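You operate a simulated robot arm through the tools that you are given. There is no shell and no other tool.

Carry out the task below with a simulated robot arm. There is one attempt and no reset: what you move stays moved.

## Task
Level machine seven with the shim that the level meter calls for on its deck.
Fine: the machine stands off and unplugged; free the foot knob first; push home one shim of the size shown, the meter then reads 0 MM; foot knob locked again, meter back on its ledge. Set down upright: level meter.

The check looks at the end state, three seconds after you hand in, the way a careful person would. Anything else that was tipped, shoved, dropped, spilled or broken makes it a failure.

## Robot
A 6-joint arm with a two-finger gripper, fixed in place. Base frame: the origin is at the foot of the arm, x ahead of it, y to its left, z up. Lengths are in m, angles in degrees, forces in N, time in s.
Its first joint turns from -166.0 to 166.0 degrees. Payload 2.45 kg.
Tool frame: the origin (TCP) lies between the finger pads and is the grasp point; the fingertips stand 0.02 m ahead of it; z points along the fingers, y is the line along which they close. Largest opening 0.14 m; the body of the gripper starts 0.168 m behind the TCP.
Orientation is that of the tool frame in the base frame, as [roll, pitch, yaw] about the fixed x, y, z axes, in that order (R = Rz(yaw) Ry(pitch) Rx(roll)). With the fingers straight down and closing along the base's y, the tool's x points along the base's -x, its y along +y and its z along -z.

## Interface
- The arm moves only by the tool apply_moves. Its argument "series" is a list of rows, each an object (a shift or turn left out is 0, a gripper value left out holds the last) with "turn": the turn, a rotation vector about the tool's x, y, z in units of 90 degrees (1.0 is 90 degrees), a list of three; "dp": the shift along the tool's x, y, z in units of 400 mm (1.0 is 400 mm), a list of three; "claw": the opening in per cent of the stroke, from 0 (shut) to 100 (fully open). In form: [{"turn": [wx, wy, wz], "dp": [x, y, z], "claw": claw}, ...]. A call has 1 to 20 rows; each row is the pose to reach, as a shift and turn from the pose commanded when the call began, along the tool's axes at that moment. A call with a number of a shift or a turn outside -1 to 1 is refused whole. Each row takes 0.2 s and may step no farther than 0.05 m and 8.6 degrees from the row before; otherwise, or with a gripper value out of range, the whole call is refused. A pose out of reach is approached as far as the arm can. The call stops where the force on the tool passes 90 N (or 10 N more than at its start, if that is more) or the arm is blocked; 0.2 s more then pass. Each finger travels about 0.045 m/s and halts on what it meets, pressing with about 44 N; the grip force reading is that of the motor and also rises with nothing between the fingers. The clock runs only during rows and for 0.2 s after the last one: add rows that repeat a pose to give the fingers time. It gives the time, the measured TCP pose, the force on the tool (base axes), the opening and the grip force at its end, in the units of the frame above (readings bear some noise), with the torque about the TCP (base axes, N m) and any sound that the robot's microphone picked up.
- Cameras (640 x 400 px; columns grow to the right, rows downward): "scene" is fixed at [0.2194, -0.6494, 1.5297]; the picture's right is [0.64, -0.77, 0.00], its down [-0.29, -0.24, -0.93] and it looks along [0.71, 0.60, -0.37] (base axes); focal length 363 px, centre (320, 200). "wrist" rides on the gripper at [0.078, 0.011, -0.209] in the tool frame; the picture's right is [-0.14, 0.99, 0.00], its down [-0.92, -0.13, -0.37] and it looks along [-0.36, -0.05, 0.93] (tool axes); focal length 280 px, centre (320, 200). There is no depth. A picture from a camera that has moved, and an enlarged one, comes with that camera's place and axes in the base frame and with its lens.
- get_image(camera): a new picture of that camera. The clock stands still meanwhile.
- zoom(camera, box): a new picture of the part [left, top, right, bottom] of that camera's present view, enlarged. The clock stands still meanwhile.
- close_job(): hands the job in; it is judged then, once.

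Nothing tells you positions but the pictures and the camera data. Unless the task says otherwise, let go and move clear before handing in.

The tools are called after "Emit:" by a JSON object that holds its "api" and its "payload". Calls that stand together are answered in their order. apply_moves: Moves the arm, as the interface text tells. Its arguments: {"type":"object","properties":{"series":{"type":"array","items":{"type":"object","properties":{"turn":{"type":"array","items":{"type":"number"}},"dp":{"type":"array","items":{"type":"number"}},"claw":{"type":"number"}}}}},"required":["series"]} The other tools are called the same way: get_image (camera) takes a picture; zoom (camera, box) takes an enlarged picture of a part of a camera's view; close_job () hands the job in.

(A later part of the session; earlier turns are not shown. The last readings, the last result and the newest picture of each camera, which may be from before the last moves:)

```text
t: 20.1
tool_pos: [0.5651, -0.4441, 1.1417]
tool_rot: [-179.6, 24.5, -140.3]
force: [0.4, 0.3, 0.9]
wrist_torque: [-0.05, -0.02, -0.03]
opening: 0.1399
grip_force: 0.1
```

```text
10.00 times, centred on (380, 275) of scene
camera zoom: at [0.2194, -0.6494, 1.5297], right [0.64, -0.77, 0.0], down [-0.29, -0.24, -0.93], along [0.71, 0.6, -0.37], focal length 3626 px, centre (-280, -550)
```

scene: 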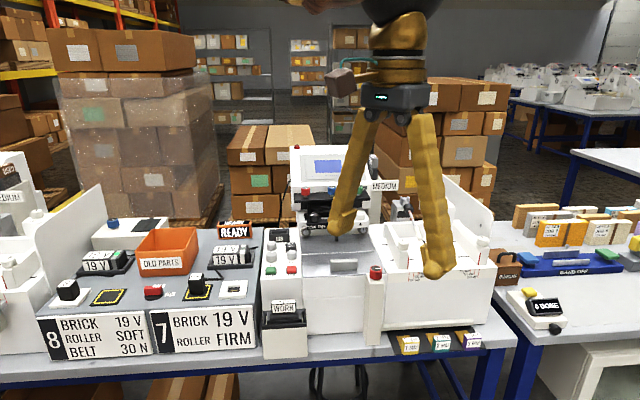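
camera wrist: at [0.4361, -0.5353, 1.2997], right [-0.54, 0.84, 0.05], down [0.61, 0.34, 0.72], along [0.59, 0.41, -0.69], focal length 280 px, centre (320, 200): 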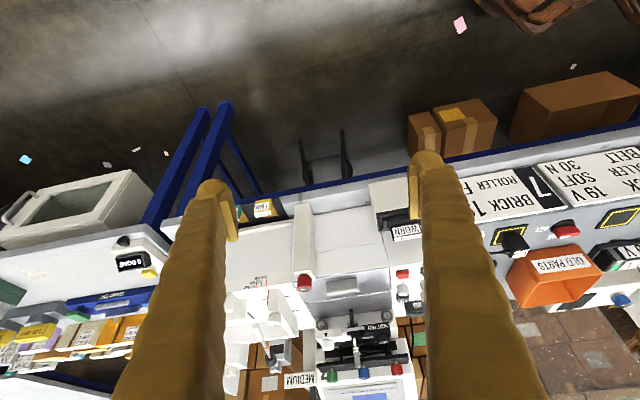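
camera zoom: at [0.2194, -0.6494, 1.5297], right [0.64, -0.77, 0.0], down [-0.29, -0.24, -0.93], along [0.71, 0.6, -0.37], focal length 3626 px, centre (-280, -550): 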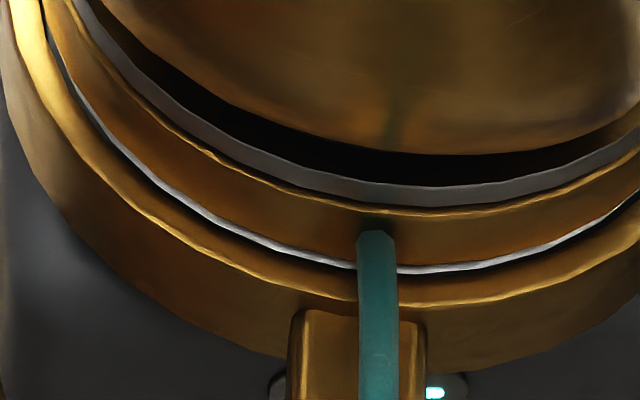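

I need to see the gap under the beige bar behind the shims. I'll bring the camera lower and tilt it nearly level, staying well in front of the bench.

Emit:
{"api": "apply_moves", "payload": {"series": [{"dp": [-0.006, -0.071, 0.075], "turn": [0, -0.042, 0]}, {"dp": [-0.011, -0.142, 0.15], "turn": [0, -0.085, 0]}, {"dp": [-0.017, -0.213, 0.224], "turn": [0, -0.127, 0]}, {"dp": [-0.023, -0.285, 0.299], "turn": [0, -0.17, 0]}, {"dp": [-0.028, -0.356, 0.374], "turn": [0, -0.212, 0]}, {"dp": [-0.034, -0.427, 0.449], "turn": [0, -0.254, 0]}, {"dp": [-0.04, -0.498, 0.523], "turn": [0, -0.297, 0]}, {"dp": [-0.045, -0.569, 0.598], "turn": [0, -0.339, 0]}]}}

Emit:
{"api": "get_image", "payload": {"camera": "wrist"}}

Emit:
{"api": "get_image", "payload": {"camera": "scene"}}

```text
t: 21.9
tool_pos: [0.7981, -0.5475, 0.9333]
tool_rot: [-179.3, 55.0, -139.8]
force: [0.7, 0.5, 0.9]
wrist_torque: [-0.07, 0.05, 0.0]
opening: 0.1398
grip_force: 0.0
```

```text
taken
camera wrist: at [0.6245, -0.6757, 0.9885], right [-0.57, 0.81, 0.11], down [0.25, 0.05, 0.97], along [0.78, 0.58, -0.23], focal length 280 px, centre (320, 200)
```

wrist: 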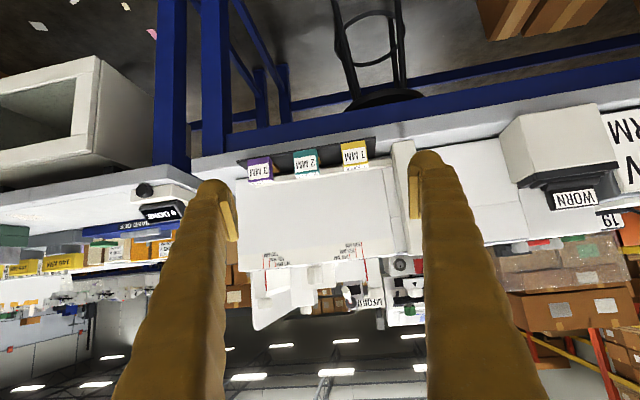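

```text
taken
```

scene: 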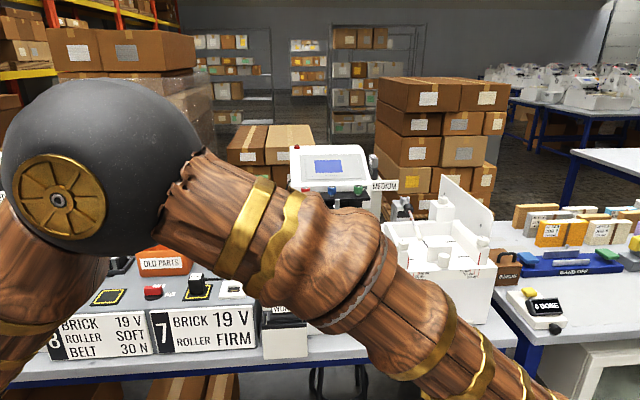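

Emit:
{"api": "zoom", "payload": {"camera": "wrist", "box": [230, 120, 430, 220]}}

Emit:
{"api": "zoom", "payload": {"camera": "wrist", "box": [330, 130, 430, 190]}}

Emit:
{"api": "zoom", "payload": {"camera": "wrist", "box": [230, 130, 330, 190]}}

```text
3.20 times, centred on (330, 170) of wrist
camera zoom: at [0.6245, -0.6757, 0.9885], right [-0.57, 0.81, 0.11], down [0.25, 0.05, 0.97], along [0.78, 0.58, -0.23], focal length 897 px, centre (288, 296)
```

zoom: 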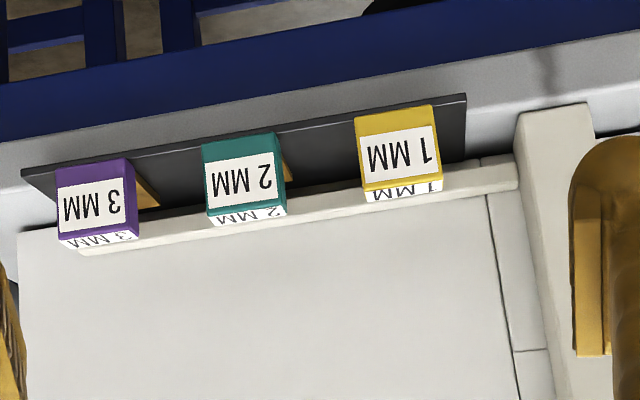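

```text
6.40 times, centred on (380, 160) of wrist
camera zoom: at [0.6245, -0.6757, 0.9885], right [-0.57, 0.81, 0.11], down [0.25, 0.05, 0.97], along [0.78, 0.58, -0.23], focal length 1794 px, centre (-64, 456)
```

zoom: 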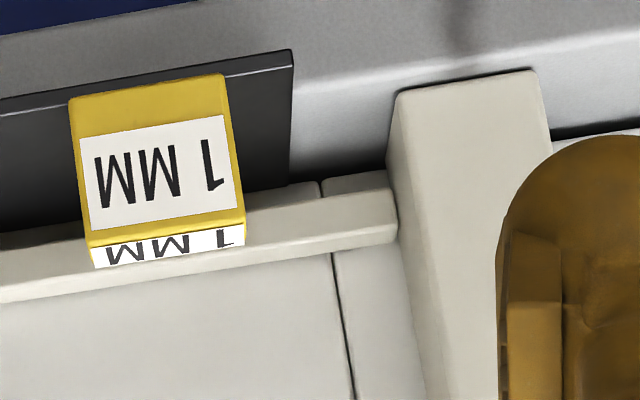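

```text
6.40 times, centred on (280, 160) of wrist
camera zoom: at [0.6245, -0.6757, 0.9885], right [-0.57, 0.81, 0.11], down [0.25, 0.05, 0.97], along [0.78, 0.58, -0.23], focal length 1794 px, centre (576, 456)
```

zoom: 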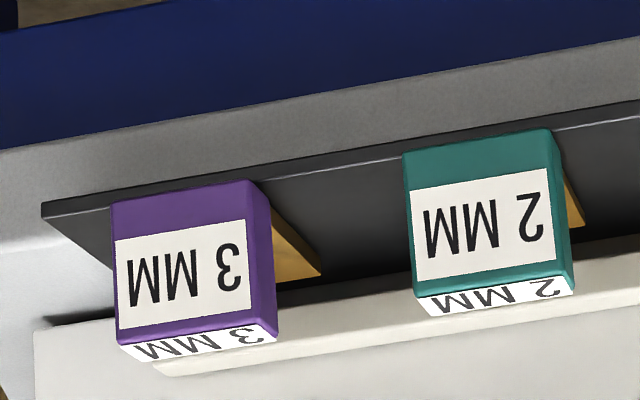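

The shims lie directly in front of a narrow slot under the beige foot bar, so one just needs pushing straight in. Now I'll rise and look at the red knob from above to find its locked/free marks.

Emit:
{"api": "apply_moves", "payload": {"series": [{"dp": [-0.057, 0, -0.1], "turn": [0, 0.05, 0]}, {"dp": [-0.113, 0, -0.2], "turn": [0, 0.1, 0]}, {"dp": [-0.17, 0, -0.3], "turn": [0, 0.15, 0]}, {"dp": [-0.227, 0, -0.4], "turn": [0, 0.2, 0]}, {"dp": [-0.283, 0, -0.5], "turn": [0, 0.25, 0]}, {"dp": [-0.34, 0, -0.6], "turn": [0, 0.3, 0]}, {"dp": [-0.405, 0.0625, -0.545], "turn": [0, 0.339, 0]}, {"dp": [-0.47, 0.125, -0.49], "turn": [0, 0.378, 0]}, {"dp": [-0.535, 0.1875, -0.435], "turn": [0, 0.417, 0]}, {"dp": [-0.6, 0.25, -0.38], "turn": [0, 0.456, 0]}, {"dp": [-0.665, 0.3125, -0.325], "turn": [0, 0.495, 0]}, {"dp": [-0.73, 0.375, -0.27], "turn": [0, 0.534, 0]}, {"dp": [-0.795, 0.4375, -0.215], "turn": [0, 0.573, 0]}, {"dp": [-0.8585, 0.5, -0.156], "turn": [0, 0.611, 0]}]}}

Emit:
{"api": "get_image", "payload": {"camera": "wrist"}}

Emit:
{"api": "zoom", "payload": {"camera": "wrist", "box": [220, 150, 420, 300]}}

```text
t: 24.9
tool_pos: [0.783, -0.2985, 1.2449]
tool_rot: [-179.6, -0.1, -140.4]
force: [-0.4, 0.0, -1.0]
wrist_torque: [0.02, 0.0, -0.01]
opening: 0.14
grip_force: 0.0
```

```text
taken
camera wrist: at [0.7157, -0.3381, 1.4544], right [-0.52, 0.85, -0.01], down [0.79, 0.49, 0.37], along [0.32, 0.19, -0.93], focal length 280 px, centre (320, 200)
```

wrist: 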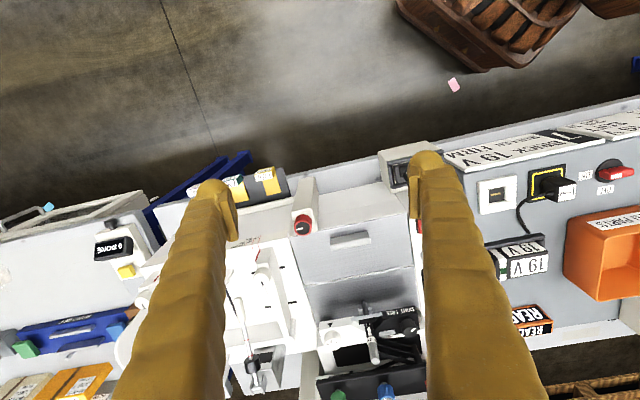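

```text
2.67 times, centred on (320, 225) of wrist
camera zoom: at [0.7157, -0.3381, 1.4544], right [-0.52, 0.85, -0.01], down [0.79, 0.49, 0.37], along [0.32, 0.19, -0.93], focal length 748 px, centre (320, 133)
```

zoom: 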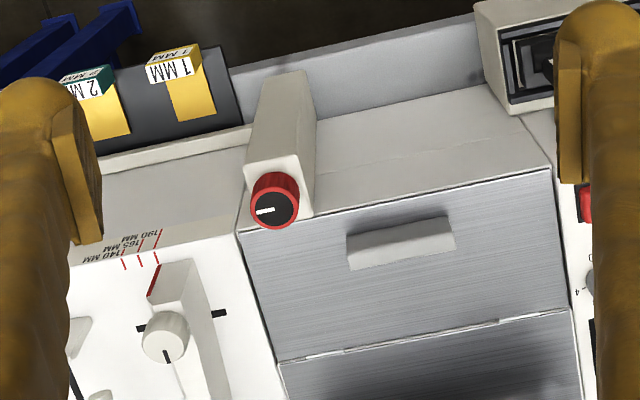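

Emit:
{"api": "zoom", "payload": {"camera": "wrist", "box": [285, 175, 335, 245]}}

Emit:
{"api": "zoom", "payload": {"camera": "scene", "box": [350, 250, 400, 360]}}

Emit:
{"api": "zoom", "payload": {"camera": "wrist", "box": [290, 220, 420, 320]}}

```text
5.71 times, centred on (310, 210) of wrist
camera zoom: at [0.7157, -0.3381, 1.4544], right [-0.52, 0.85, -0.01], down [0.79, 0.49, 0.37], along [0.32, 0.19, -0.93], focal length 1602 px, centre (377, 143)
```

zoom: 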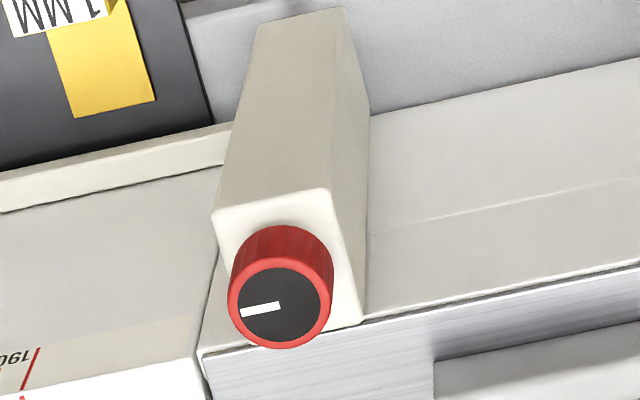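

```text
3.64 times, centred on (375, 305) of scene
camera zoom: at [0.2194, -0.6494, 1.5297], right [0.64, -0.77, 0.0], down [-0.29, -0.24, -0.93], along [0.71, 0.6, -0.37], focal length 1319 px, centre (120, -182)
```

zoom: 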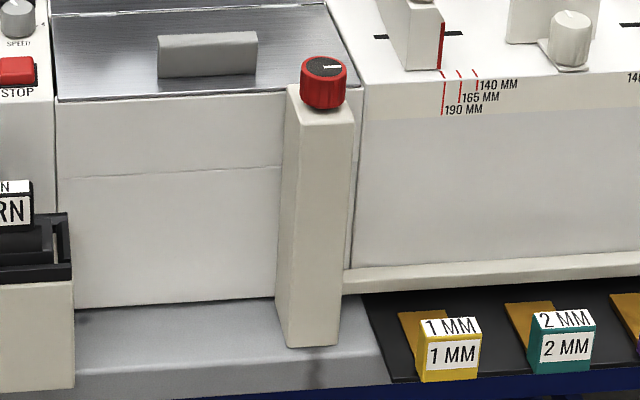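

```text
4.00 times, centred on (355, 270) of wrist
camera zoom: at [0.7157, -0.3381, 1.4544], right [-0.52, 0.85, -0.01], down [0.79, 0.49, 0.37], along [0.32, 0.19, -0.93], focal length 1122 px, centre (180, -80)
```

zoom: 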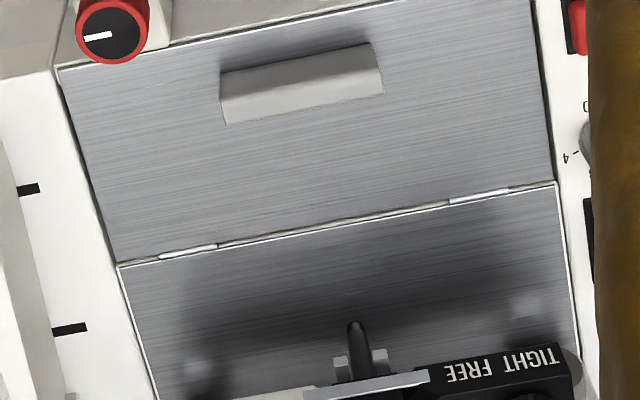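

No lettering by the red knob; its pointer aims to the machine's right (presumably locked). The deck is the brushed plate with a grey handle at its front edge. Next I'll go look closely at the meter from above so I can grasp it.

Emit:
{"api": "apply_moves", "payload": {"series": [{"dp": [0, 0.1, -0.01]}, {"dp": [0, 0.2, -0.02]}, {"dp": [0, 0.3, -0.03]}, {"dp": [0, 0.4, -0.04]}, {"dp": [0, 0.5, -0.05]}, {"dp": [0, 0.6, -0.05]}, {"dp": [0, 0.7, -0.05]}, {"dp": [0, 0.8, -0.05]}, {"dp": [-0.08, 0.87, -0.05]}, {"dp": [-0.17, 0.95, -0.05]}, {"dp": [-0.26, 1.0, -0.05]}, {"dp": [-0.36, 1.0, -0.05]}]}}

Emit:
{"api": "get_image", "payload": {"camera": "wrist"}}

```text
t: 27.5
tool_pos: [0.6426, 0.1008, 1.2603]
tool_rot: [-179.6, -0.1, -140.4]
force: [0.1, 0.6, -0.7]
wrist_torque: [-0.03, -0.01, -0.04]
opening: 0.1398
grip_force: 0.1
```

```text
taken
camera wrist: at [0.5744, 0.0604, 1.47], right [-0.53, 0.85, -0.01], down [0.79, 0.49, 0.37], along [0.32, 0.19, -0.93], focal length 280 px, centre (320, 200)
```

wrist: 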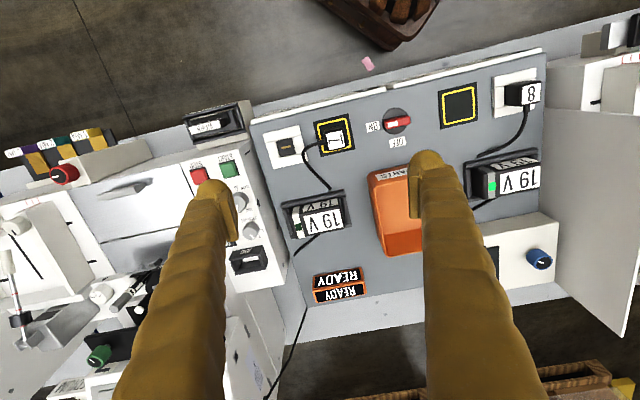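

Emit:
{"api": "zoom", "payload": {"camera": "wrist", "box": [300, 250, 380, 310]}}

Emit:
{"api": "zoom", "payload": {"camera": "scene", "box": [205, 205, 265, 255]}}

Emit:
{"api": "zoom", "payload": {"camera": "wrist", "box": [220, 140, 300, 280]}}

```text
6.67 times, centred on (340, 280) of wrist
camera zoom: at [0.5744, 0.0604, 1.47], right [-0.53, 0.85, -0.01], down [0.79, 0.49, 0.37], along [0.32, 0.19, -0.93], focal length 1869 px, centre (187, -333)
```

zoom: 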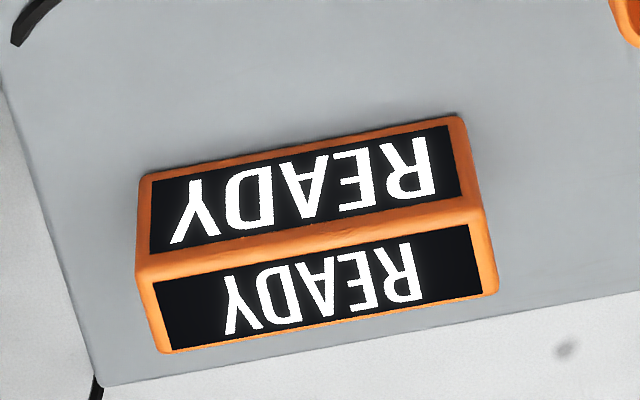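

```text
8.00 times, centred on (235, 230) of scene
camera zoom: at [0.2194, -0.6494, 1.5297], right [0.64, -0.77, 0.0], down [-0.29, -0.24, -0.93], along [0.71, 0.6, -0.37], focal length 2901 px, centre (1000, -40)
```

zoom: 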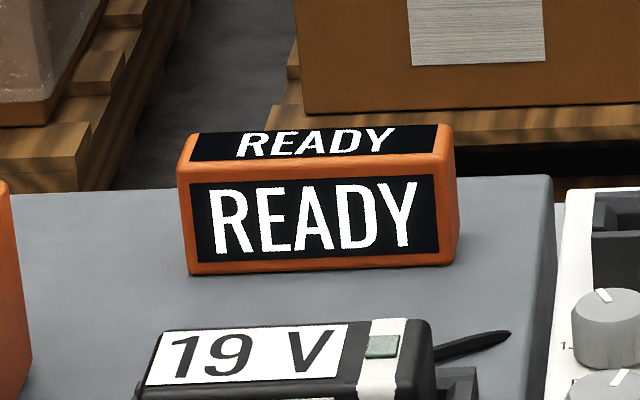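

```text
2.86 times, centred on (260, 210) of wrist
camera zoom: at [0.5744, 0.0604, 1.47], right [-0.53, 0.85, -0.01], down [0.79, 0.49, 0.37], along [0.32, 0.19, -0.93], focal length 801 px, centre (491, 171)
```

zoom: 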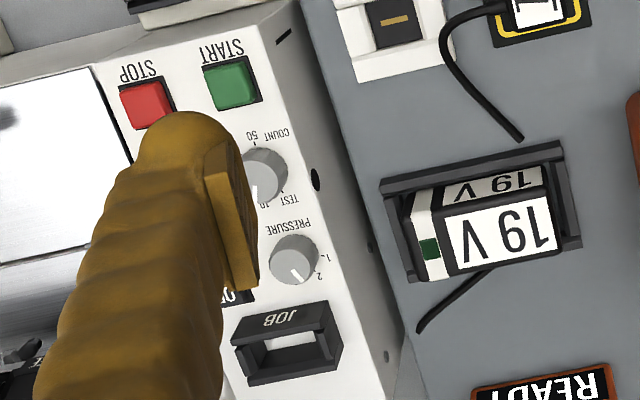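

The meter (orange bar ≈0.11 long, ≈0.035 deep, ≈0.045 tall) stands aligned with the unit, around (0.91, 0.32, ~0.94). I'll move over it and lower to measure it more precisely.

Emit:
{"api": "apply_moves", "payload": {"series": [{"dp": [-0.103, -0.002, 0.03]}, {"dp": [-0.207, -0.004, 0.06]}, {"dp": [-0.31, -0.006, 0.1]}, {"dp": [-0.414, -0.009, 0.16]}, {"dp": [-0.517, -0.011, 0.22]}, {"dp": [-0.62, -0.013, 0.28]}, {"dp": [-0.7, -0.015, 0.35]}]}}

Emit:
{"api": "get_image", "payload": {"camera": "wrist"}}

Emit:
{"api": "get_image", "payload": {"camera": "scene"}}

```text
t: 29.1
tool_pos: [0.8586, 0.2775, 1.1219]
tool_rot: [-179.6, 0.1, -140.5]
force: [0.3, 1.3, 0.5]
wrist_torque: [0.02, -0.03, 0.01]
opening: 0.1397
grip_force: 0.0
```

```text
taken
camera wrist: at [0.791, 0.2374, 1.3323], right [-0.53, 0.85, -0.01], down [0.79, 0.49, 0.37], along [0.32, 0.19, -0.93], focal length 280 px, centre (320, 200)
```

wrist: 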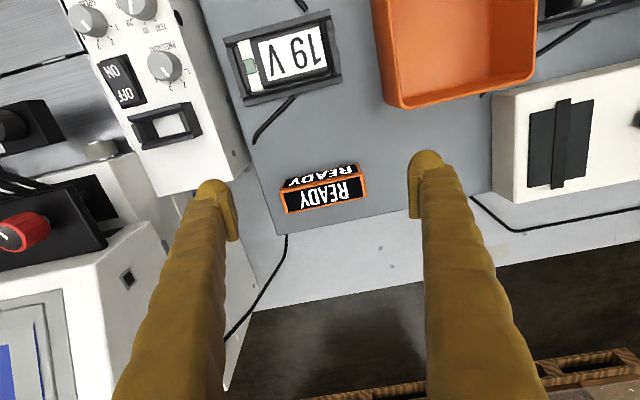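

```text
taken
```

scene: 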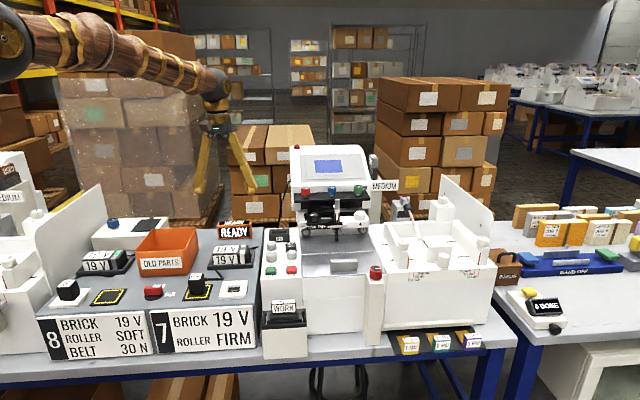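

Emit:
{"api": "zoom", "payload": {"camera": "wrist", "box": [260, 150, 400, 240]}}

Emit:
{"api": "zoom", "payload": {"camera": "wrist", "box": [80, 40, 180, 120]}}

```text
4.44 times, centred on (330, 195) of wrist
camera zoom: at [0.791, 0.2374, 1.3323], right [-0.53, 0.85, -0.01], down [0.79, 0.49, 0.37], along [0.32, 0.19, -0.93], focal length 1246 px, centre (276, 222)
```

zoom: 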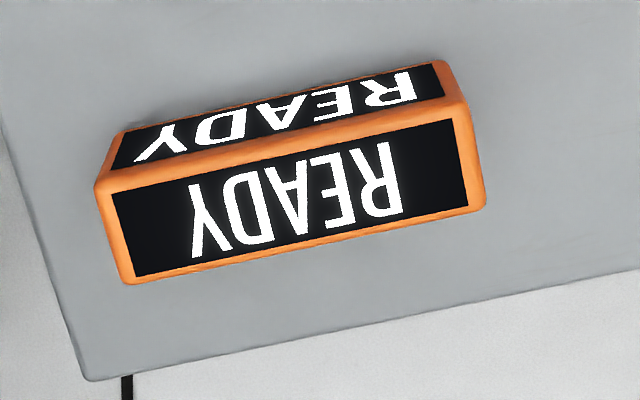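

```text
5.00 times, centred on (130, 80) of wrist
camera zoom: at [0.791, 0.2374, 1.3323], right [-0.53, 0.85, -0.01], down [0.79, 0.49, 0.37], along [0.32, 0.19, -0.93], focal length 1402 px, centre (1270, 800)
```

zoom: 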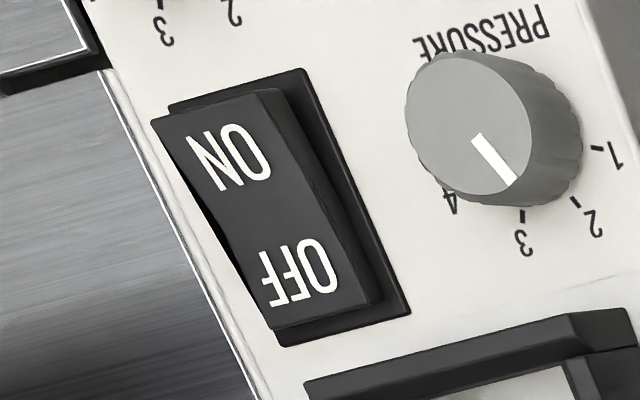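

From two views the meter's top is centred near (0.900, 0.307), top z≈0.98, resting surface ≈0.925, long axis about 134° azimuth; size ≈0.113×0.033×0.055. The rocker appears at OFF. I'll align above it for an end-to-end grip and check before descending.

Emit:
{"api": "apply_moves", "payload": {"series": [{"dp": [-0.06, -0.004, 0.05], "turn": [0, 0, -0.025], "claw": 100}, {"dp": [-0.127, -0.009, 0.1], "turn": [0, 0, -0.05]}, {"dp": [-0.127, -0.009, 0.2], "turn": [0, 0, -0.05]}]}}

Emit:
{"api": "get_image", "payload": {"camera": "wrist"}}

Emit:
{"api": "zoom", "payload": {"camera": "wrist", "box": [200, 100, 440, 250]}}

Emit:
{"api": "zoom", "payload": {"camera": "scene", "box": [170, 150, 300, 260]}}

```text
t: 29.9
tool_pos: [0.9025, 0.3069, 1.0445]
tool_rot: [-179.5, 0.0, -135.9]
force: [-0.3, -1.1, 0.0]
wrist_torque: [0.07, -0.03, 0.01]
opening: 0.1401
grip_force: 0.0
```

```text
taken
camera wrist: at [0.8376, 0.2629, 1.2541], right [-0.59, 0.81, -0.01], down [0.75, 0.55, 0.37], along [0.3, 0.21, -0.93], focal length 280 px, centre (320, 200)
```

wrist: 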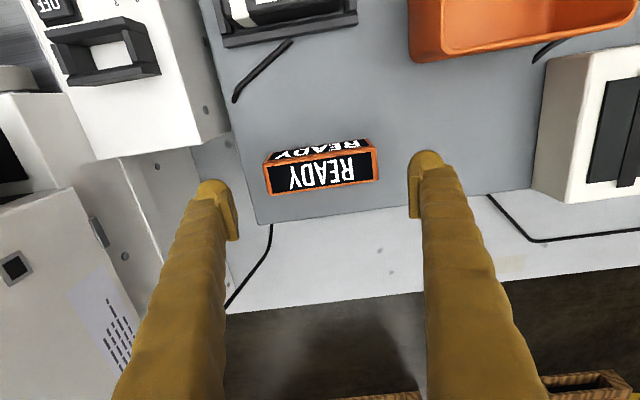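

```text
2.67 times, centred on (320, 175) of wrist
camera zoom: at [0.8376, 0.2629, 1.2541], right [-0.59, 0.81, -0.01], down [0.75, 0.55, 0.37], along [0.3, 0.21, -0.93], focal length 748 px, centre (320, 267)
```

zoom: 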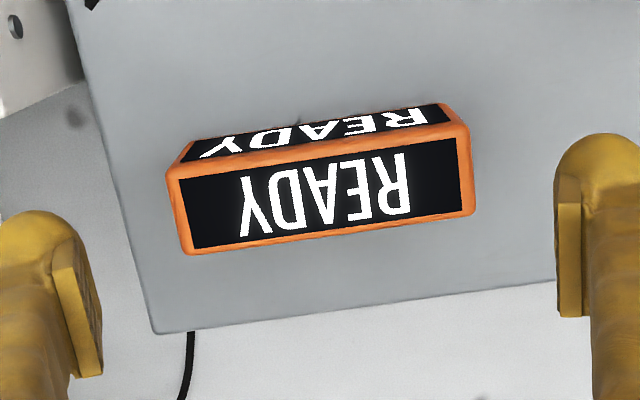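

```text
3.64 times, centred on (235, 205) of scene
camera zoom: at [0.2194, -0.6494, 1.5297], right [0.64, -0.77, 0.0], down [-0.29, -0.24, -0.93], along [0.71, 0.6, -0.37], focal length 1319 px, centre (629, 182)
```

zoom: 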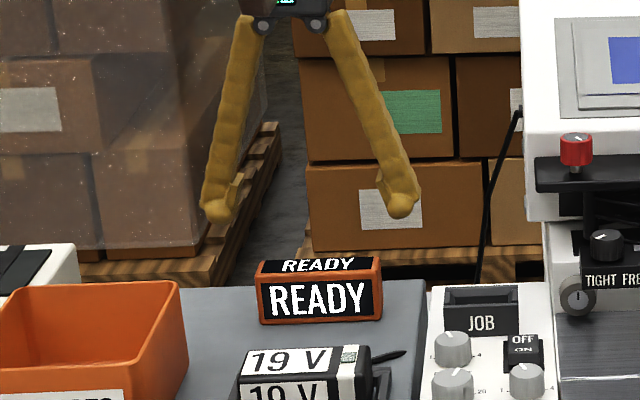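

The meter lies centred between the open fingers with about a 1.5° yaw offset. I'll descend to grip height (TCP z≈0.96) and close on its ends.

Emit:
{"api": "apply_moves", "payload": {"series": [{"dp": [0.005, 0.004, 0.05], "turn": [0, 0, -0.017]}, {"dp": [0.005, 0.004, 0.1], "turn": [0, 0, -0.017]}, {"dp": [0.005, 0.004, 0.15], "turn": [0, 0, -0.017]}, {"dp": [0.005, 0.004, 0.19], "turn": [0, 0, -0.017]}, {"dp": [0.005, 0.004, 0.211], "turn": [0, 0, -0.017]}]}}

Emit:
{"api": "get_image", "payload": {"camera": "wrist"}}

Emit:
{"api": "zoom", "payload": {"camera": "scene", "box": [190, 190, 290, 270]}}

```text
t: 31.1
tool_pos: [0.8961, 0.3038, 0.9606]
tool_rot: [-179.7, 0.0, -134.4]
force: [-0.4, -0.3, 0.2]
wrist_torque: [-0.02, 0.01, -0.01]
opening: 0.1404
grip_force: 0.1
```

```text
taken
camera wrist: at [0.8346, 0.2576, 1.1695], right [-0.61, 0.79, -0.01], down [0.73, 0.57, 0.37], along [0.29, 0.22, -0.93], focal length 280 px, centre (320, 200)
```

wrist: 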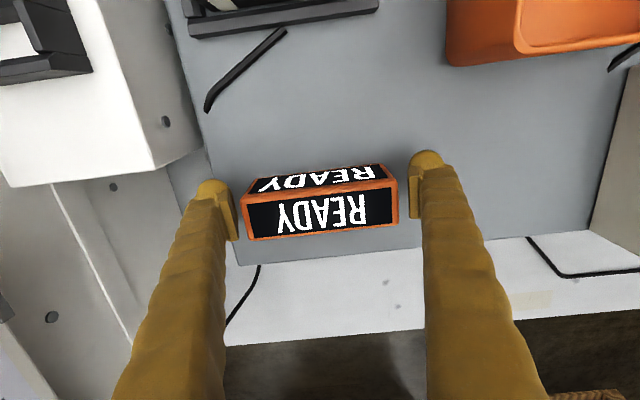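

```text
5.00 times, centred on (240, 230) of scene
camera zoom: at [0.2194, -0.6494, 1.5297], right [0.64, -0.77, 0.0], down [-0.29, -0.24, -0.93], along [0.71, 0.6, -0.37], focal length 1813 px, centre (720, 50)
```

zoom: 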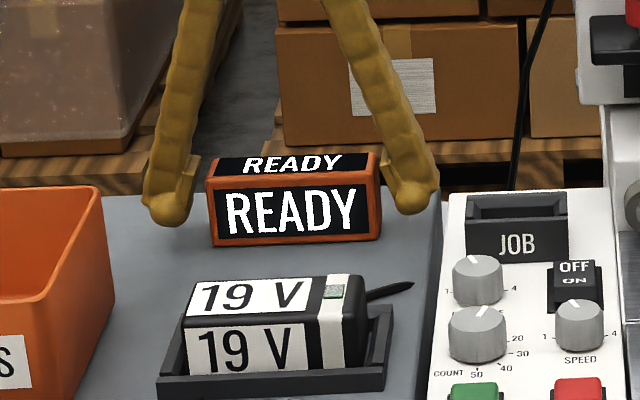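

Fingers are beside the meter's ends; it sits about 5 mm further inward than the pads' centre. I'll shift inward slightly, then close.

Emit:
{"api": "apply_moves", "payload": {"series": [{"dp": [-0.014, 0, 0]}, {"dp": [-0.014, 0, 0]}, {"dp": [-0.014, 0, 0], "claw": 70}, {"dp": [-0.014, 0, 0], "claw": 60}, {"dp": [-0.014, 0, 0], "claw": 60}, {"dp": [-0.014, 0, 0], "claw": 60}]}}

Emit:
{"api": "get_image", "payload": {"camera": "wrist"}}

Emit:
{"api": "zoom", "payload": {"camera": "scene", "box": [190, 190, 290, 270]}}

```text
t: 32.5
tool_pos: [0.9015, 0.3088, 0.9597]
tool_rot: [-179.7, 0.0, -134.5]
force: [-0.1, -0.3, 2.8]
wrist_torque: [-0.01, 0.01, -0.1]
opening: 0.126
grip_force: 44.7
```

```text
taken
camera wrist: at [0.8386, 0.2619, 1.1696], right [-0.61, 0.79, -0.01], down [0.73, 0.57, 0.37], along [0.3, 0.22, -0.93], focal length 280 px, centre (320, 200)
```

wrist: 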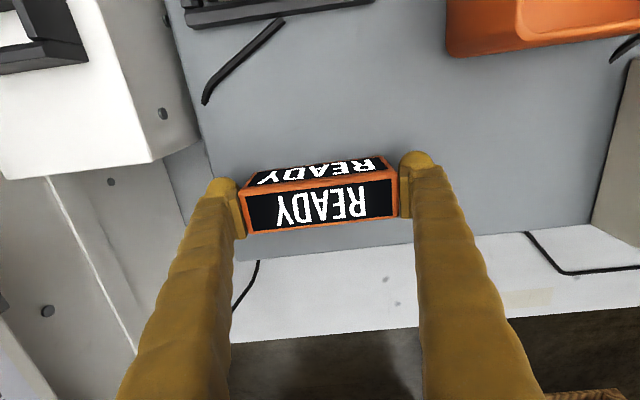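

```text
5.00 times, centred on (240, 230) of scene
camera zoom: at [0.2194, -0.6494, 1.5297], right [0.64, -0.77, 0.0], down [-0.29, -0.24, -0.93], along [0.71, 0.6, -0.37], focal length 1813 px, centre (720, 50)
```

zoom: 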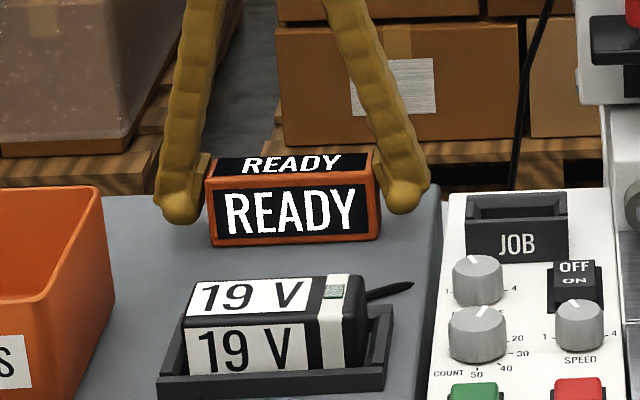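

Gripped at opening 0.126 m with 45 N at TCP (0.9015, 0.3088, 0.960). The machine frame appears yawed about 45°. I'll lift straight up, back off from the shelf, and look.

Emit:
{"api": "apply_moves", "payload": {"series": [{"dp": [0, 0, -0.03]}, {"dp": [0, 0, -0.1]}, {"dp": [0, 0, -0.2]}, {"dp": [0, 0, -0.3]}, {"dp": [0, 0, -0.4]}, {"dp": [0.106, 0, -0.4]}, {"dp": [0.212, 0, -0.4]}, {"dp": [0.318, 0, -0.4]}, {"dp": [0.425, 0, -0.4]}, {"dp": [0.531, 0, -0.4]}, {"dp": [0.6375, 0, -0.4]}]}}

Emit:
{"api": "get_image", "payload": {"camera": "wrist"}}

Emit:
{"api": "get_image", "payload": {"camera": "scene"}}

```text
t: 34.9
tool_pos: [0.7268, 0.1291, 1.1212]
tool_rot: [-179.7, 0.0, -134.4]
force: [-0.5, 0.0, -0.6]
wrist_torque: [-0.02, 0.03, -0.03]
opening: 0.0841
grip_force: 0.1
```

```text
taken
camera wrist: at [0.6645, 0.0818, 1.3301], right [-0.61, 0.79, -0.01], down [0.73, 0.57, 0.37], along [0.29, 0.22, -0.93], focal length 280 px, centre (320, 200)
```

wrist: 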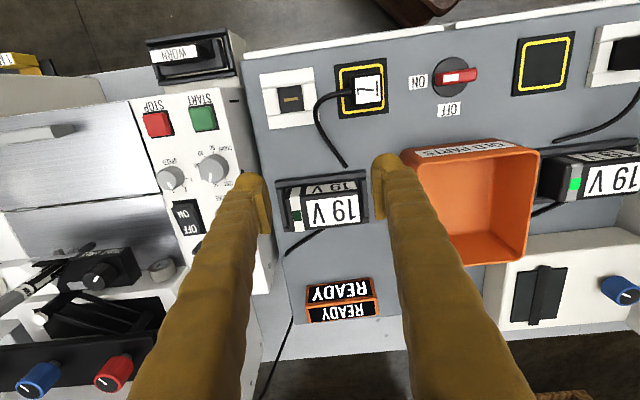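

```text
taken
```

scene: 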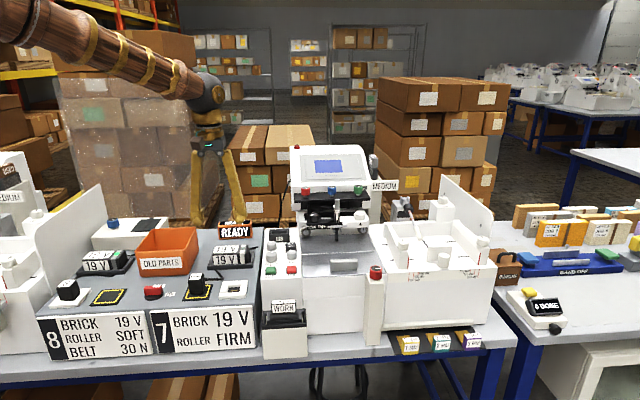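

The block stayed behind: the grip slipped off (opening now 0.084, no load). I'll zoom to see whether it moved at all or whether it is fixed.

Emit:
{"api": "zoom", "payload": {"camera": "scene", "box": [205, 205, 265, 255]}}

Emit:
{"api": "zoom", "payload": {"camera": "wrist", "box": [270, 250, 410, 350]}}

```text
8.00 times, centred on (235, 230) of scene
camera zoom: at [0.2194, -0.6494, 1.5297], right [0.64, -0.77, 0.0], down [-0.29, -0.24, -0.93], along [0.71, 0.6, -0.37], focal length 2901 px, centre (1000, -40)
```

zoom: 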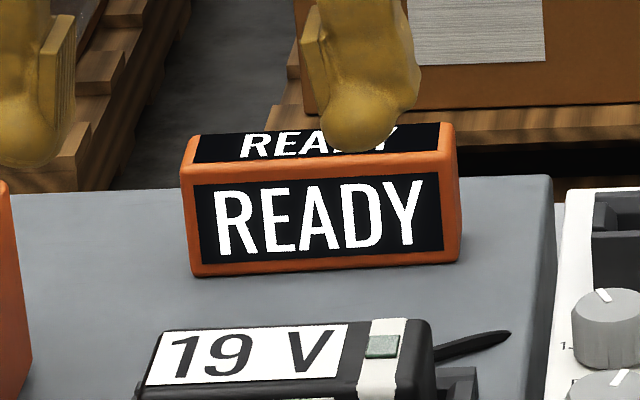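

```text
4.00 times, centred on (340, 300) of wrist
camera zoom: at [0.6645, 0.0818, 1.3301], right [-0.61, 0.79, -0.01], down [0.73, 0.57, 0.37], along [0.29, 0.22, -0.93], focal length 1122 px, centre (240, -200)
```

zoom: 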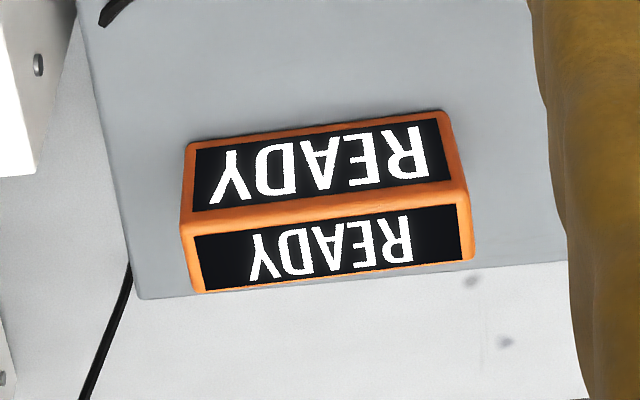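

The meter did shift a millimetre or two, so it is movable; the slanted open fingers had only pinched its top corners and slipped. I'll regrip it across its 35 mm depth instead, rotating the gripper by 90° here, clear of things.

Emit:
{"api": "apply_moves", "payload": {"series": [{"turn": [0, 0, 0.09], "claw": 60}, {"turn": [0, 0, 0.18]}, {"turn": [0, 0, 0.27]}, {"turn": [0, 0, 0.36]}, {"turn": [0, 0, 0.45]}, {"turn": [0, 0, 0.54]}, {"turn": [0, 0, 0.63]}, {"turn": [0, 0, 0.72]}, {"turn": [0, 0, 0.81]}, {"turn": [0, 0, 0.9]}, {"turn": [0.003, 0, 0.995]}]}}

```text
t: 37.3
tool_pos: [0.7227, 0.1261, 1.1211]
tool_rot: [-179.7, 0.4, 135.9]
force: [0.5, -1.1, 0.0]
wrist_torque: [0.01, -0.01, 0.04]
opening: 0.0842
grip_force: 0.1
```

Emit:
{"api": "apply_moves", "payload": {"series": [{"dp": [-0.001, 0.11, 0]}, {"dp": [-0.002, 0.22, 0]}, {"dp": [-0.003, 0.33, 0]}, {"dp": [-0.005, 0.44, 0]}, {"dp": [-0.006, 0.55, 0]}, {"dp": [-0.007, 0.62, 0]}, {"dp": [-0.007, 0.62, 0.08]}, {"dp": [-0.007, 0.62, 0.15]}]}}

Emit:
{"api": "get_image", "payload": {"camera": "wrist"}}

Emit:
{"api": "zoom", "payload": {"camera": "scene", "box": [190, 170, 290, 270]}}

```text
t: 39.1
tool_pos: [0.8964, 0.3021, 1.0602]
tool_rot: [-179.8, 0.5, 136.0]
force: [0.7, -0.2, 0.2]
wrist_torque: [0.03, -0.02, -0.02]
opening: 0.0841
grip_force: 0.1
```

```text
taken
camera wrist: at [0.847, 0.3665, 1.2687], right [0.79, 0.62, 0.0], down [0.57, -0.73, 0.38], along [0.23, -0.3, -0.93], focal length 280 px, centre (320, 200)
```

wrist: 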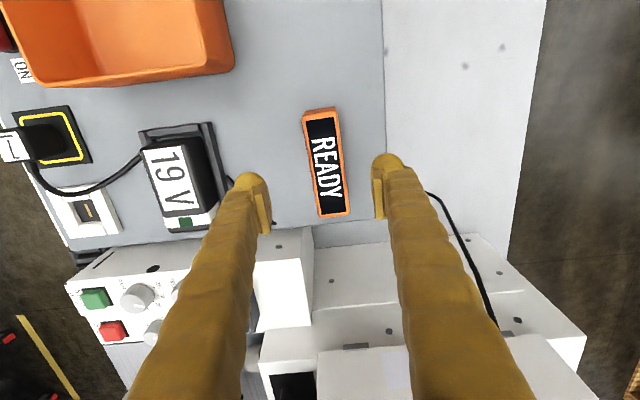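

```text
4.00 times, centred on (240, 220) of scene
camera zoom: at [0.2194, -0.6494, 1.5297], right [0.64, -0.77, 0.0], down [-0.29, -0.24, -0.93], along [0.71, 0.6, -0.37], focal length 1451 px, centre (640, 120)
```

zoom: 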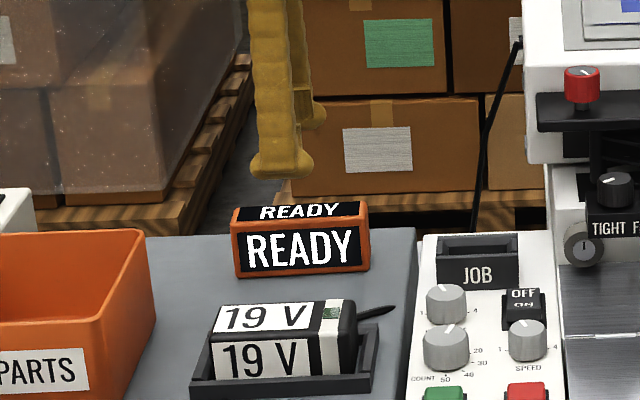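

Now the meter sits nicely lengthwise between the fingers, ~6 mm off in each direction. I'll correct this, descend to z≈0.955 and close across its depth.

Emit:
{"api": "apply_moves", "payload": {"series": [{"dp": [0.018, 0.015, 0.06]}, {"dp": [0.018, 0.015, 0.12]}, {"dp": [0.018, 0.015, 0.18]}, {"dp": [0.018, 0.015, 0.23]}, {"dp": [0.018, 0.015, 0.262]}]}}

Emit:
{"api": "get_image", "payload": {"camera": "wrist"}}

Emit:
{"api": "zoom", "payload": {"camera": "scene", "box": [190, 190, 290, 270]}}

```text
t: 40.3
tool_pos: [0.8978, 0.3116, 0.9563]
tool_rot: [-179.8, 0.6, 136.1]
force: [0.7, -0.1, 0.5]
wrist_torque: [-0.04, -0.03, 0.0]
opening: 0.0843
grip_force: 0.0
```

```text
taken
camera wrist: at [0.8476, 0.3756, 1.1647], right [0.79, 0.62, 0.0], down [0.57, -0.73, 0.38], along [0.23, -0.3, -0.93], focal length 280 px, centre (320, 200)
```

wrist: 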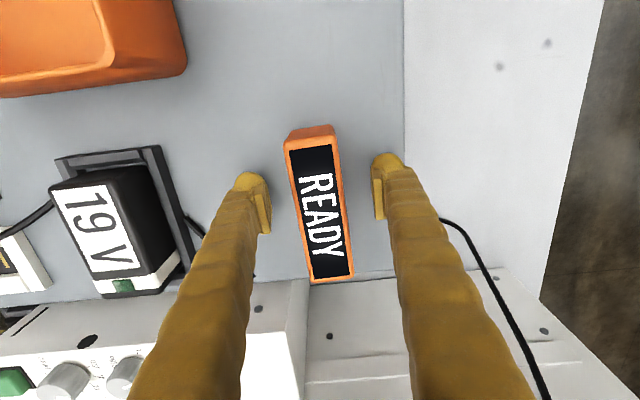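

```text
5.00 times, centred on (240, 230) of scene
camera zoom: at [0.2194, -0.6494, 1.5297], right [0.64, -0.77, 0.0], down [-0.29, -0.24, -0.93], along [0.71, 0.6, -0.37], focal length 1813 px, centre (720, 50)
```

zoom: 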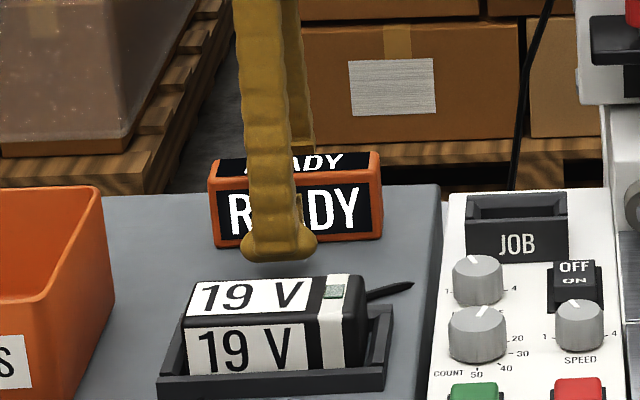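

Well centred. Closing on the meter now.

Emit:
{"api": "apply_moves", "payload": {"series": [{"claw": 10}, {"claw": 10}, {"claw": 10}, {"claw": 10}, {"claw": 10}]}}

Emit:
{"api": "get_image", "payload": {"camera": "wrist"}}

```text
t: 41.5
tool_pos: [0.8969, 0.3118, 0.9555]
tool_rot: [-179.8, 0.5, 136.1]
force: [0.2, -0.9, 0.7]
wrist_torque: [-0.03, -0.03, 0.06]
opening: 0.0348
grip_force: 44.3
```

```text
taken
camera wrist: at [0.8477, 0.3756, 1.1646], right [0.79, 0.62, 0.0], down [0.57, -0.73, 0.38], along [0.23, -0.3, -0.93], focal length 280 px, centre (320, 200)
```

wrist: 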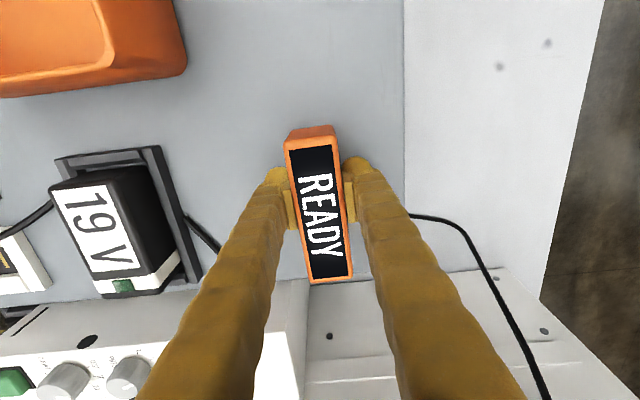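

Gripped at 0.0348 m. I'll lift 3 cm and verify it comes along.

Emit:
{"api": "apply_moves", "payload": {"series": [{"dp": [0, 0, -0.02]}, {"dp": [0, 0, -0.045]}, {"dp": [0, 0, -0.075]}]}}

Emit:
{"api": "get_image", "payload": {"camera": "wrist"}}

Emit:
{"api": "zoom", "payload": {"camera": "scene", "box": [190, 190, 290, 270]}}

```text
t: 42.3
tool_pos: [0.8979, 0.3122, 0.986]
tool_rot: [-179.8, 0.5, 136.0]
force: [0.6, 0.0, -1.1]
wrist_torque: [0.0, 0.0, -0.03]
opening: 0.0346
grip_force: 43.8
```

```text
taken
camera wrist: at [0.848, 0.376, 1.1948], right [0.79, 0.62, 0.0], down [0.57, -0.73, 0.38], along [0.23, -0.3, -0.93], focal length 280 px, centre (320, 200)
```

wrist: 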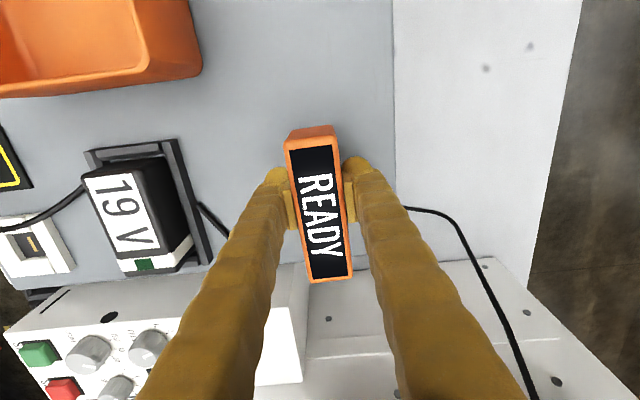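

```text
5.00 times, centred on (240, 230) of scene
camera zoom: at [0.2194, -0.6494, 1.5297], right [0.64, -0.77, 0.0], down [-0.29, -0.24, -0.93], along [0.71, 0.6, -0.37], focal length 1813 px, centre (720, 50)
```

zoom: 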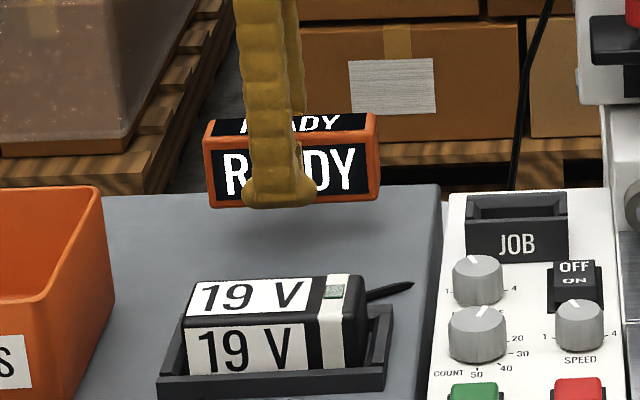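

The meter is lifted and light. Now raising to z≈1.12, backing out, then sliding right over the machine's deck for a look.

Emit:
{"api": "apply_moves", "payload": {"series": [{"dp": [0, 0, -0.09]}, {"dp": [0, 0, -0.18]}, {"dp": [0, 0, -0.27]}, {"dp": [0, 0, -0.335]}, {"dp": [0.002, -0.1, -0.335]}, {"dp": [0.004, -0.2, -0.335]}, {"dp": [0.006, -0.3, -0.335]}, {"dp": [0.008, -0.4, -0.335]}, {"dp": [0.01, -0.5, -0.335]}, {"dp": [0.011, -0.59, -0.335]}, {"dp": [-0.09, -0.59, -0.335]}, {"dp": [-0.19, -0.592, -0.335]}, {"dp": [-0.29, -0.594, -0.335]}, {"dp": [-0.39, -0.596, -0.335]}, {"dp": [-0.49, -0.598, -0.335]}, {"dp": [-0.579, -0.599, -0.335]}]}}

Emit:
{"api": "get_image", "payload": {"camera": "wrist"}}

Emit:
{"api": "get_image", "payload": {"camera": "scene"}}

```text
t: 45.7
tool_pos: [0.8985, -0.0195, 1.1247]
tool_rot: [-179.7, 0.4, 136.1]
force: [0.7, 0.2, -1.7]
wrist_torque: [0.03, -0.05, -0.01]
opening: 0.0343
grip_force: 44.2
```

```text
taken
camera wrist: at [0.8485, 0.0446, 1.333], right [0.79, 0.62, 0.0], down [0.57, -0.73, 0.38], along [0.23, -0.3, -0.93], focal length 280 px, centre (320, 200)
```

wrist: 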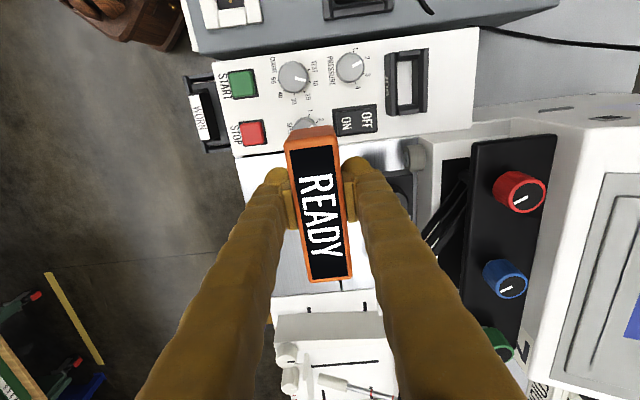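

```text
taken
```

scene: 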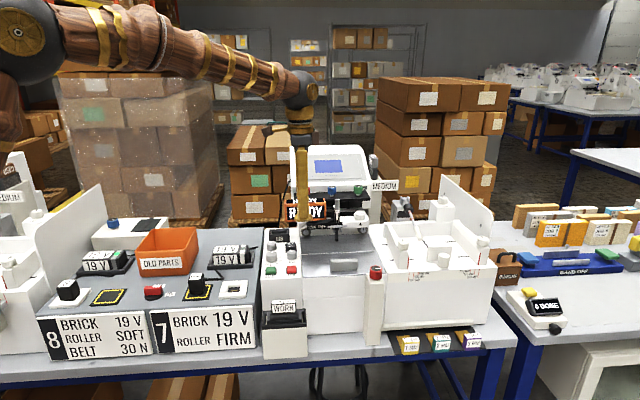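

The shelf is safely inward of the path. Cross-checking two views puts the deck surface at z≈0.97, with the front plate spanning about 0.23×0.12 m. I'll move above its free area behind the handle and lower to just above it.

Emit:
{"api": "apply_moves", "payload": {"series": [{"dp": [-0.09, -0.02, 0]}, {"dp": [-0.18, -0.04, 0]}, {"dp": [-0.256, -0.056, 0]}, {"dp": [-0.256, -0.056, 0.08]}, {"dp": [-0.256, -0.056, 0.16]}, {"dp": [-0.256, -0.056, 0.22]}, {"dp": [-0.256, -0.056, 0.25]}]}}

Emit:
{"api": "get_image", "payload": {"camera": "wrist"}}

Emit:
{"api": "zoom", "payload": {"camera": "scene", "box": [280, 200, 400, 300]}}

```text
t: 47.3
tool_pos: [0.9537, -0.1086, 1.0236]
tool_rot: [-179.9, 0.5, 136.1]
force: [-0.4, -0.1, -1.8]
wrist_torque: [0.0, 0.01, 0.0]
opening: 0.0345
grip_force: 44.1
```

```text
taken
camera wrist: at [0.9053, -0.0437, 1.2323], right [0.79, 0.62, 0.0], down [0.57, -0.73, 0.38], along [0.23, -0.3, -0.93], focal length 280 px, centre (320, 200)
```

wrist: 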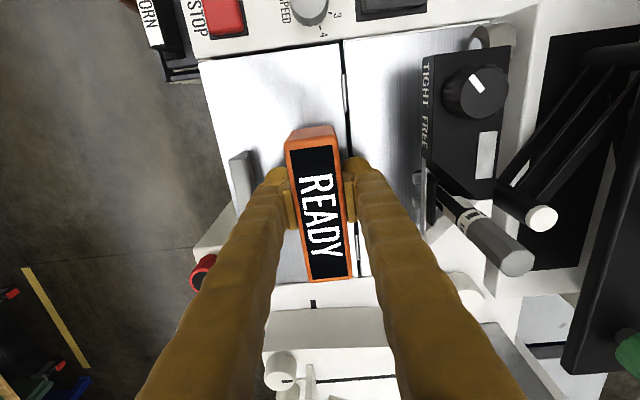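

```text
4.00 times, centred on (340, 250) of scene
camera zoom: at [0.2194, -0.6494, 1.5297], right [0.64, -0.77, 0.0], down [-0.29, -0.24, -0.93], along [0.71, 0.6, -0.37], focal length 1451 px, centre (240, 0)
```

zoom: 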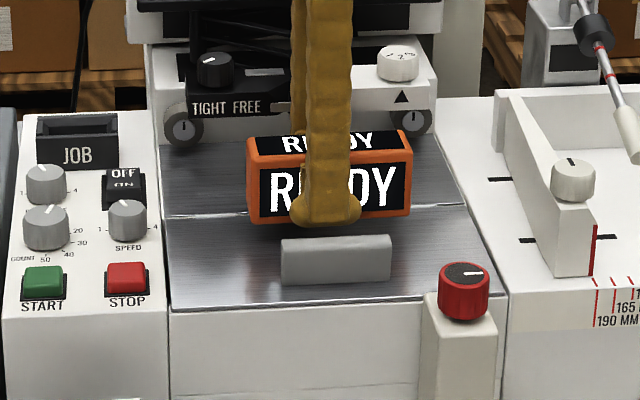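

The meter hovers over the plate between handle and hinge seam. I'll lower in small steps and watch the force for touchdown.

Emit:
{"api": "apply_moves", "payload": {"series": [{"dp": [0, 0, 0.015]}, {"dp": [0, 0, 0.03]}, {"dp": [0, 0, 0.04]}]}}

Emit:
{"api": "apply_moves", "payload": {"series": [{"dp": [0, 0, 0.004]}, {"dp": [0, 0, 0.007]}]}}

Emit:
{"api": "zoom", "payload": {"camera": "scene", "box": [300, 220, 380, 280]}}

```text
t: 48.1
tool_pos: [0.9556, -0.1075, 1.0076]
tool_rot: [-179.8, 0.5, 136.1]
force: [0.6, 1.0, -2.1]
wrist_torque: [0.01, 0.0, -0.02]
opening: 0.0348
grip_force: 43.9
```

```text
t: 48.7
tool_pos: [0.955, -0.109, 1.0053]
tool_rot: [-179.9, 0.6, 136.1]
force: [0.5, 5.3, 10.1]
wrist_torque: [0.4, -0.04, 0.01]
opening: 0.0349
grip_force: 44.2
```

```text
6.67 times, centred on (340, 250) of scene
camera zoom: at [0.2194, -0.6494, 1.5297], right [0.64, -0.77, 0.0], down [-0.29, -0.24, -0.93], along [0.71, 0.6, -0.37], focal length 2418 px, centre (187, -133)
```

zoom: 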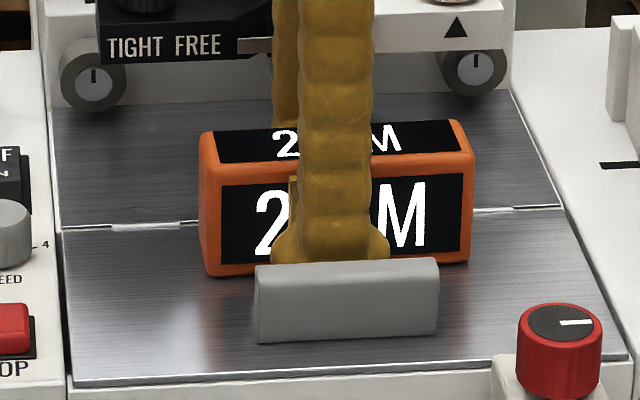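

Touchdown at TCP z≈1.005 (about 10 N), and the display now shows "2 … M". I'll release it with a small opening and read it fully.

Emit:
{"api": "apply_moves", "payload": {"series": [{"claw": 36}, {"claw": 36}, {"claw": 36}]}}

Emit:
{"api": "zoom", "payload": {"camera": "scene", "box": [300, 220, 380, 280]}}

Emit:
{"api": "get_image", "payload": {"camera": "wrist"}}

```text
t: 49.5
tool_pos: [0.9555, -0.1074, 1.0056]
tool_rot: [-179.8, 0.6, 136.1]
force: [0.1, 0.0, 0.6]
wrist_torque: [0.01, 0.0, -0.03]
opening: 0.0506
grip_force: 0.1
```

```text
6.67 times, centred on (340, 250) of scene
camera zoom: at [0.2194, -0.6494, 1.5297], right [0.64, -0.77, 0.0], down [-0.29, -0.24, -0.93], along [0.71, 0.6, -0.37], focal length 2418 px, centre (187, -133)
```

zoom: 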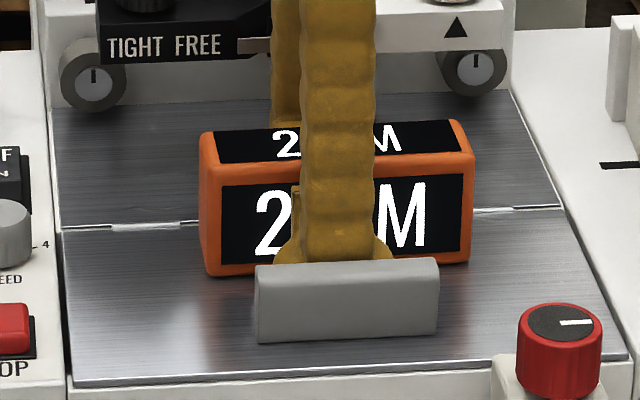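

```text
taken
camera wrist: at [0.906, -0.0444, 1.2135], right [0.79, 0.62, 0.0], down [0.57, -0.73, 0.38], along [0.23, -0.3, -0.93], focal length 280 px, centre (320, 200)
```

wrist: 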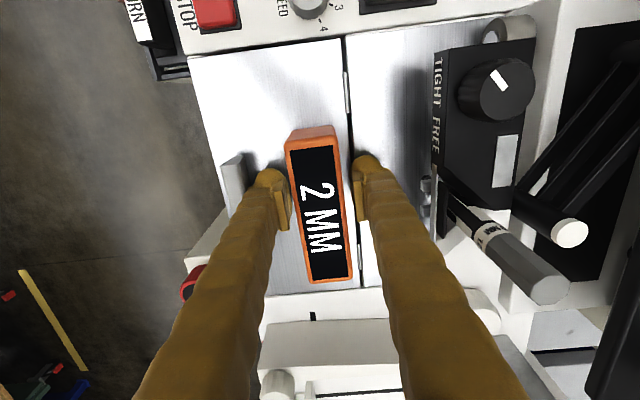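

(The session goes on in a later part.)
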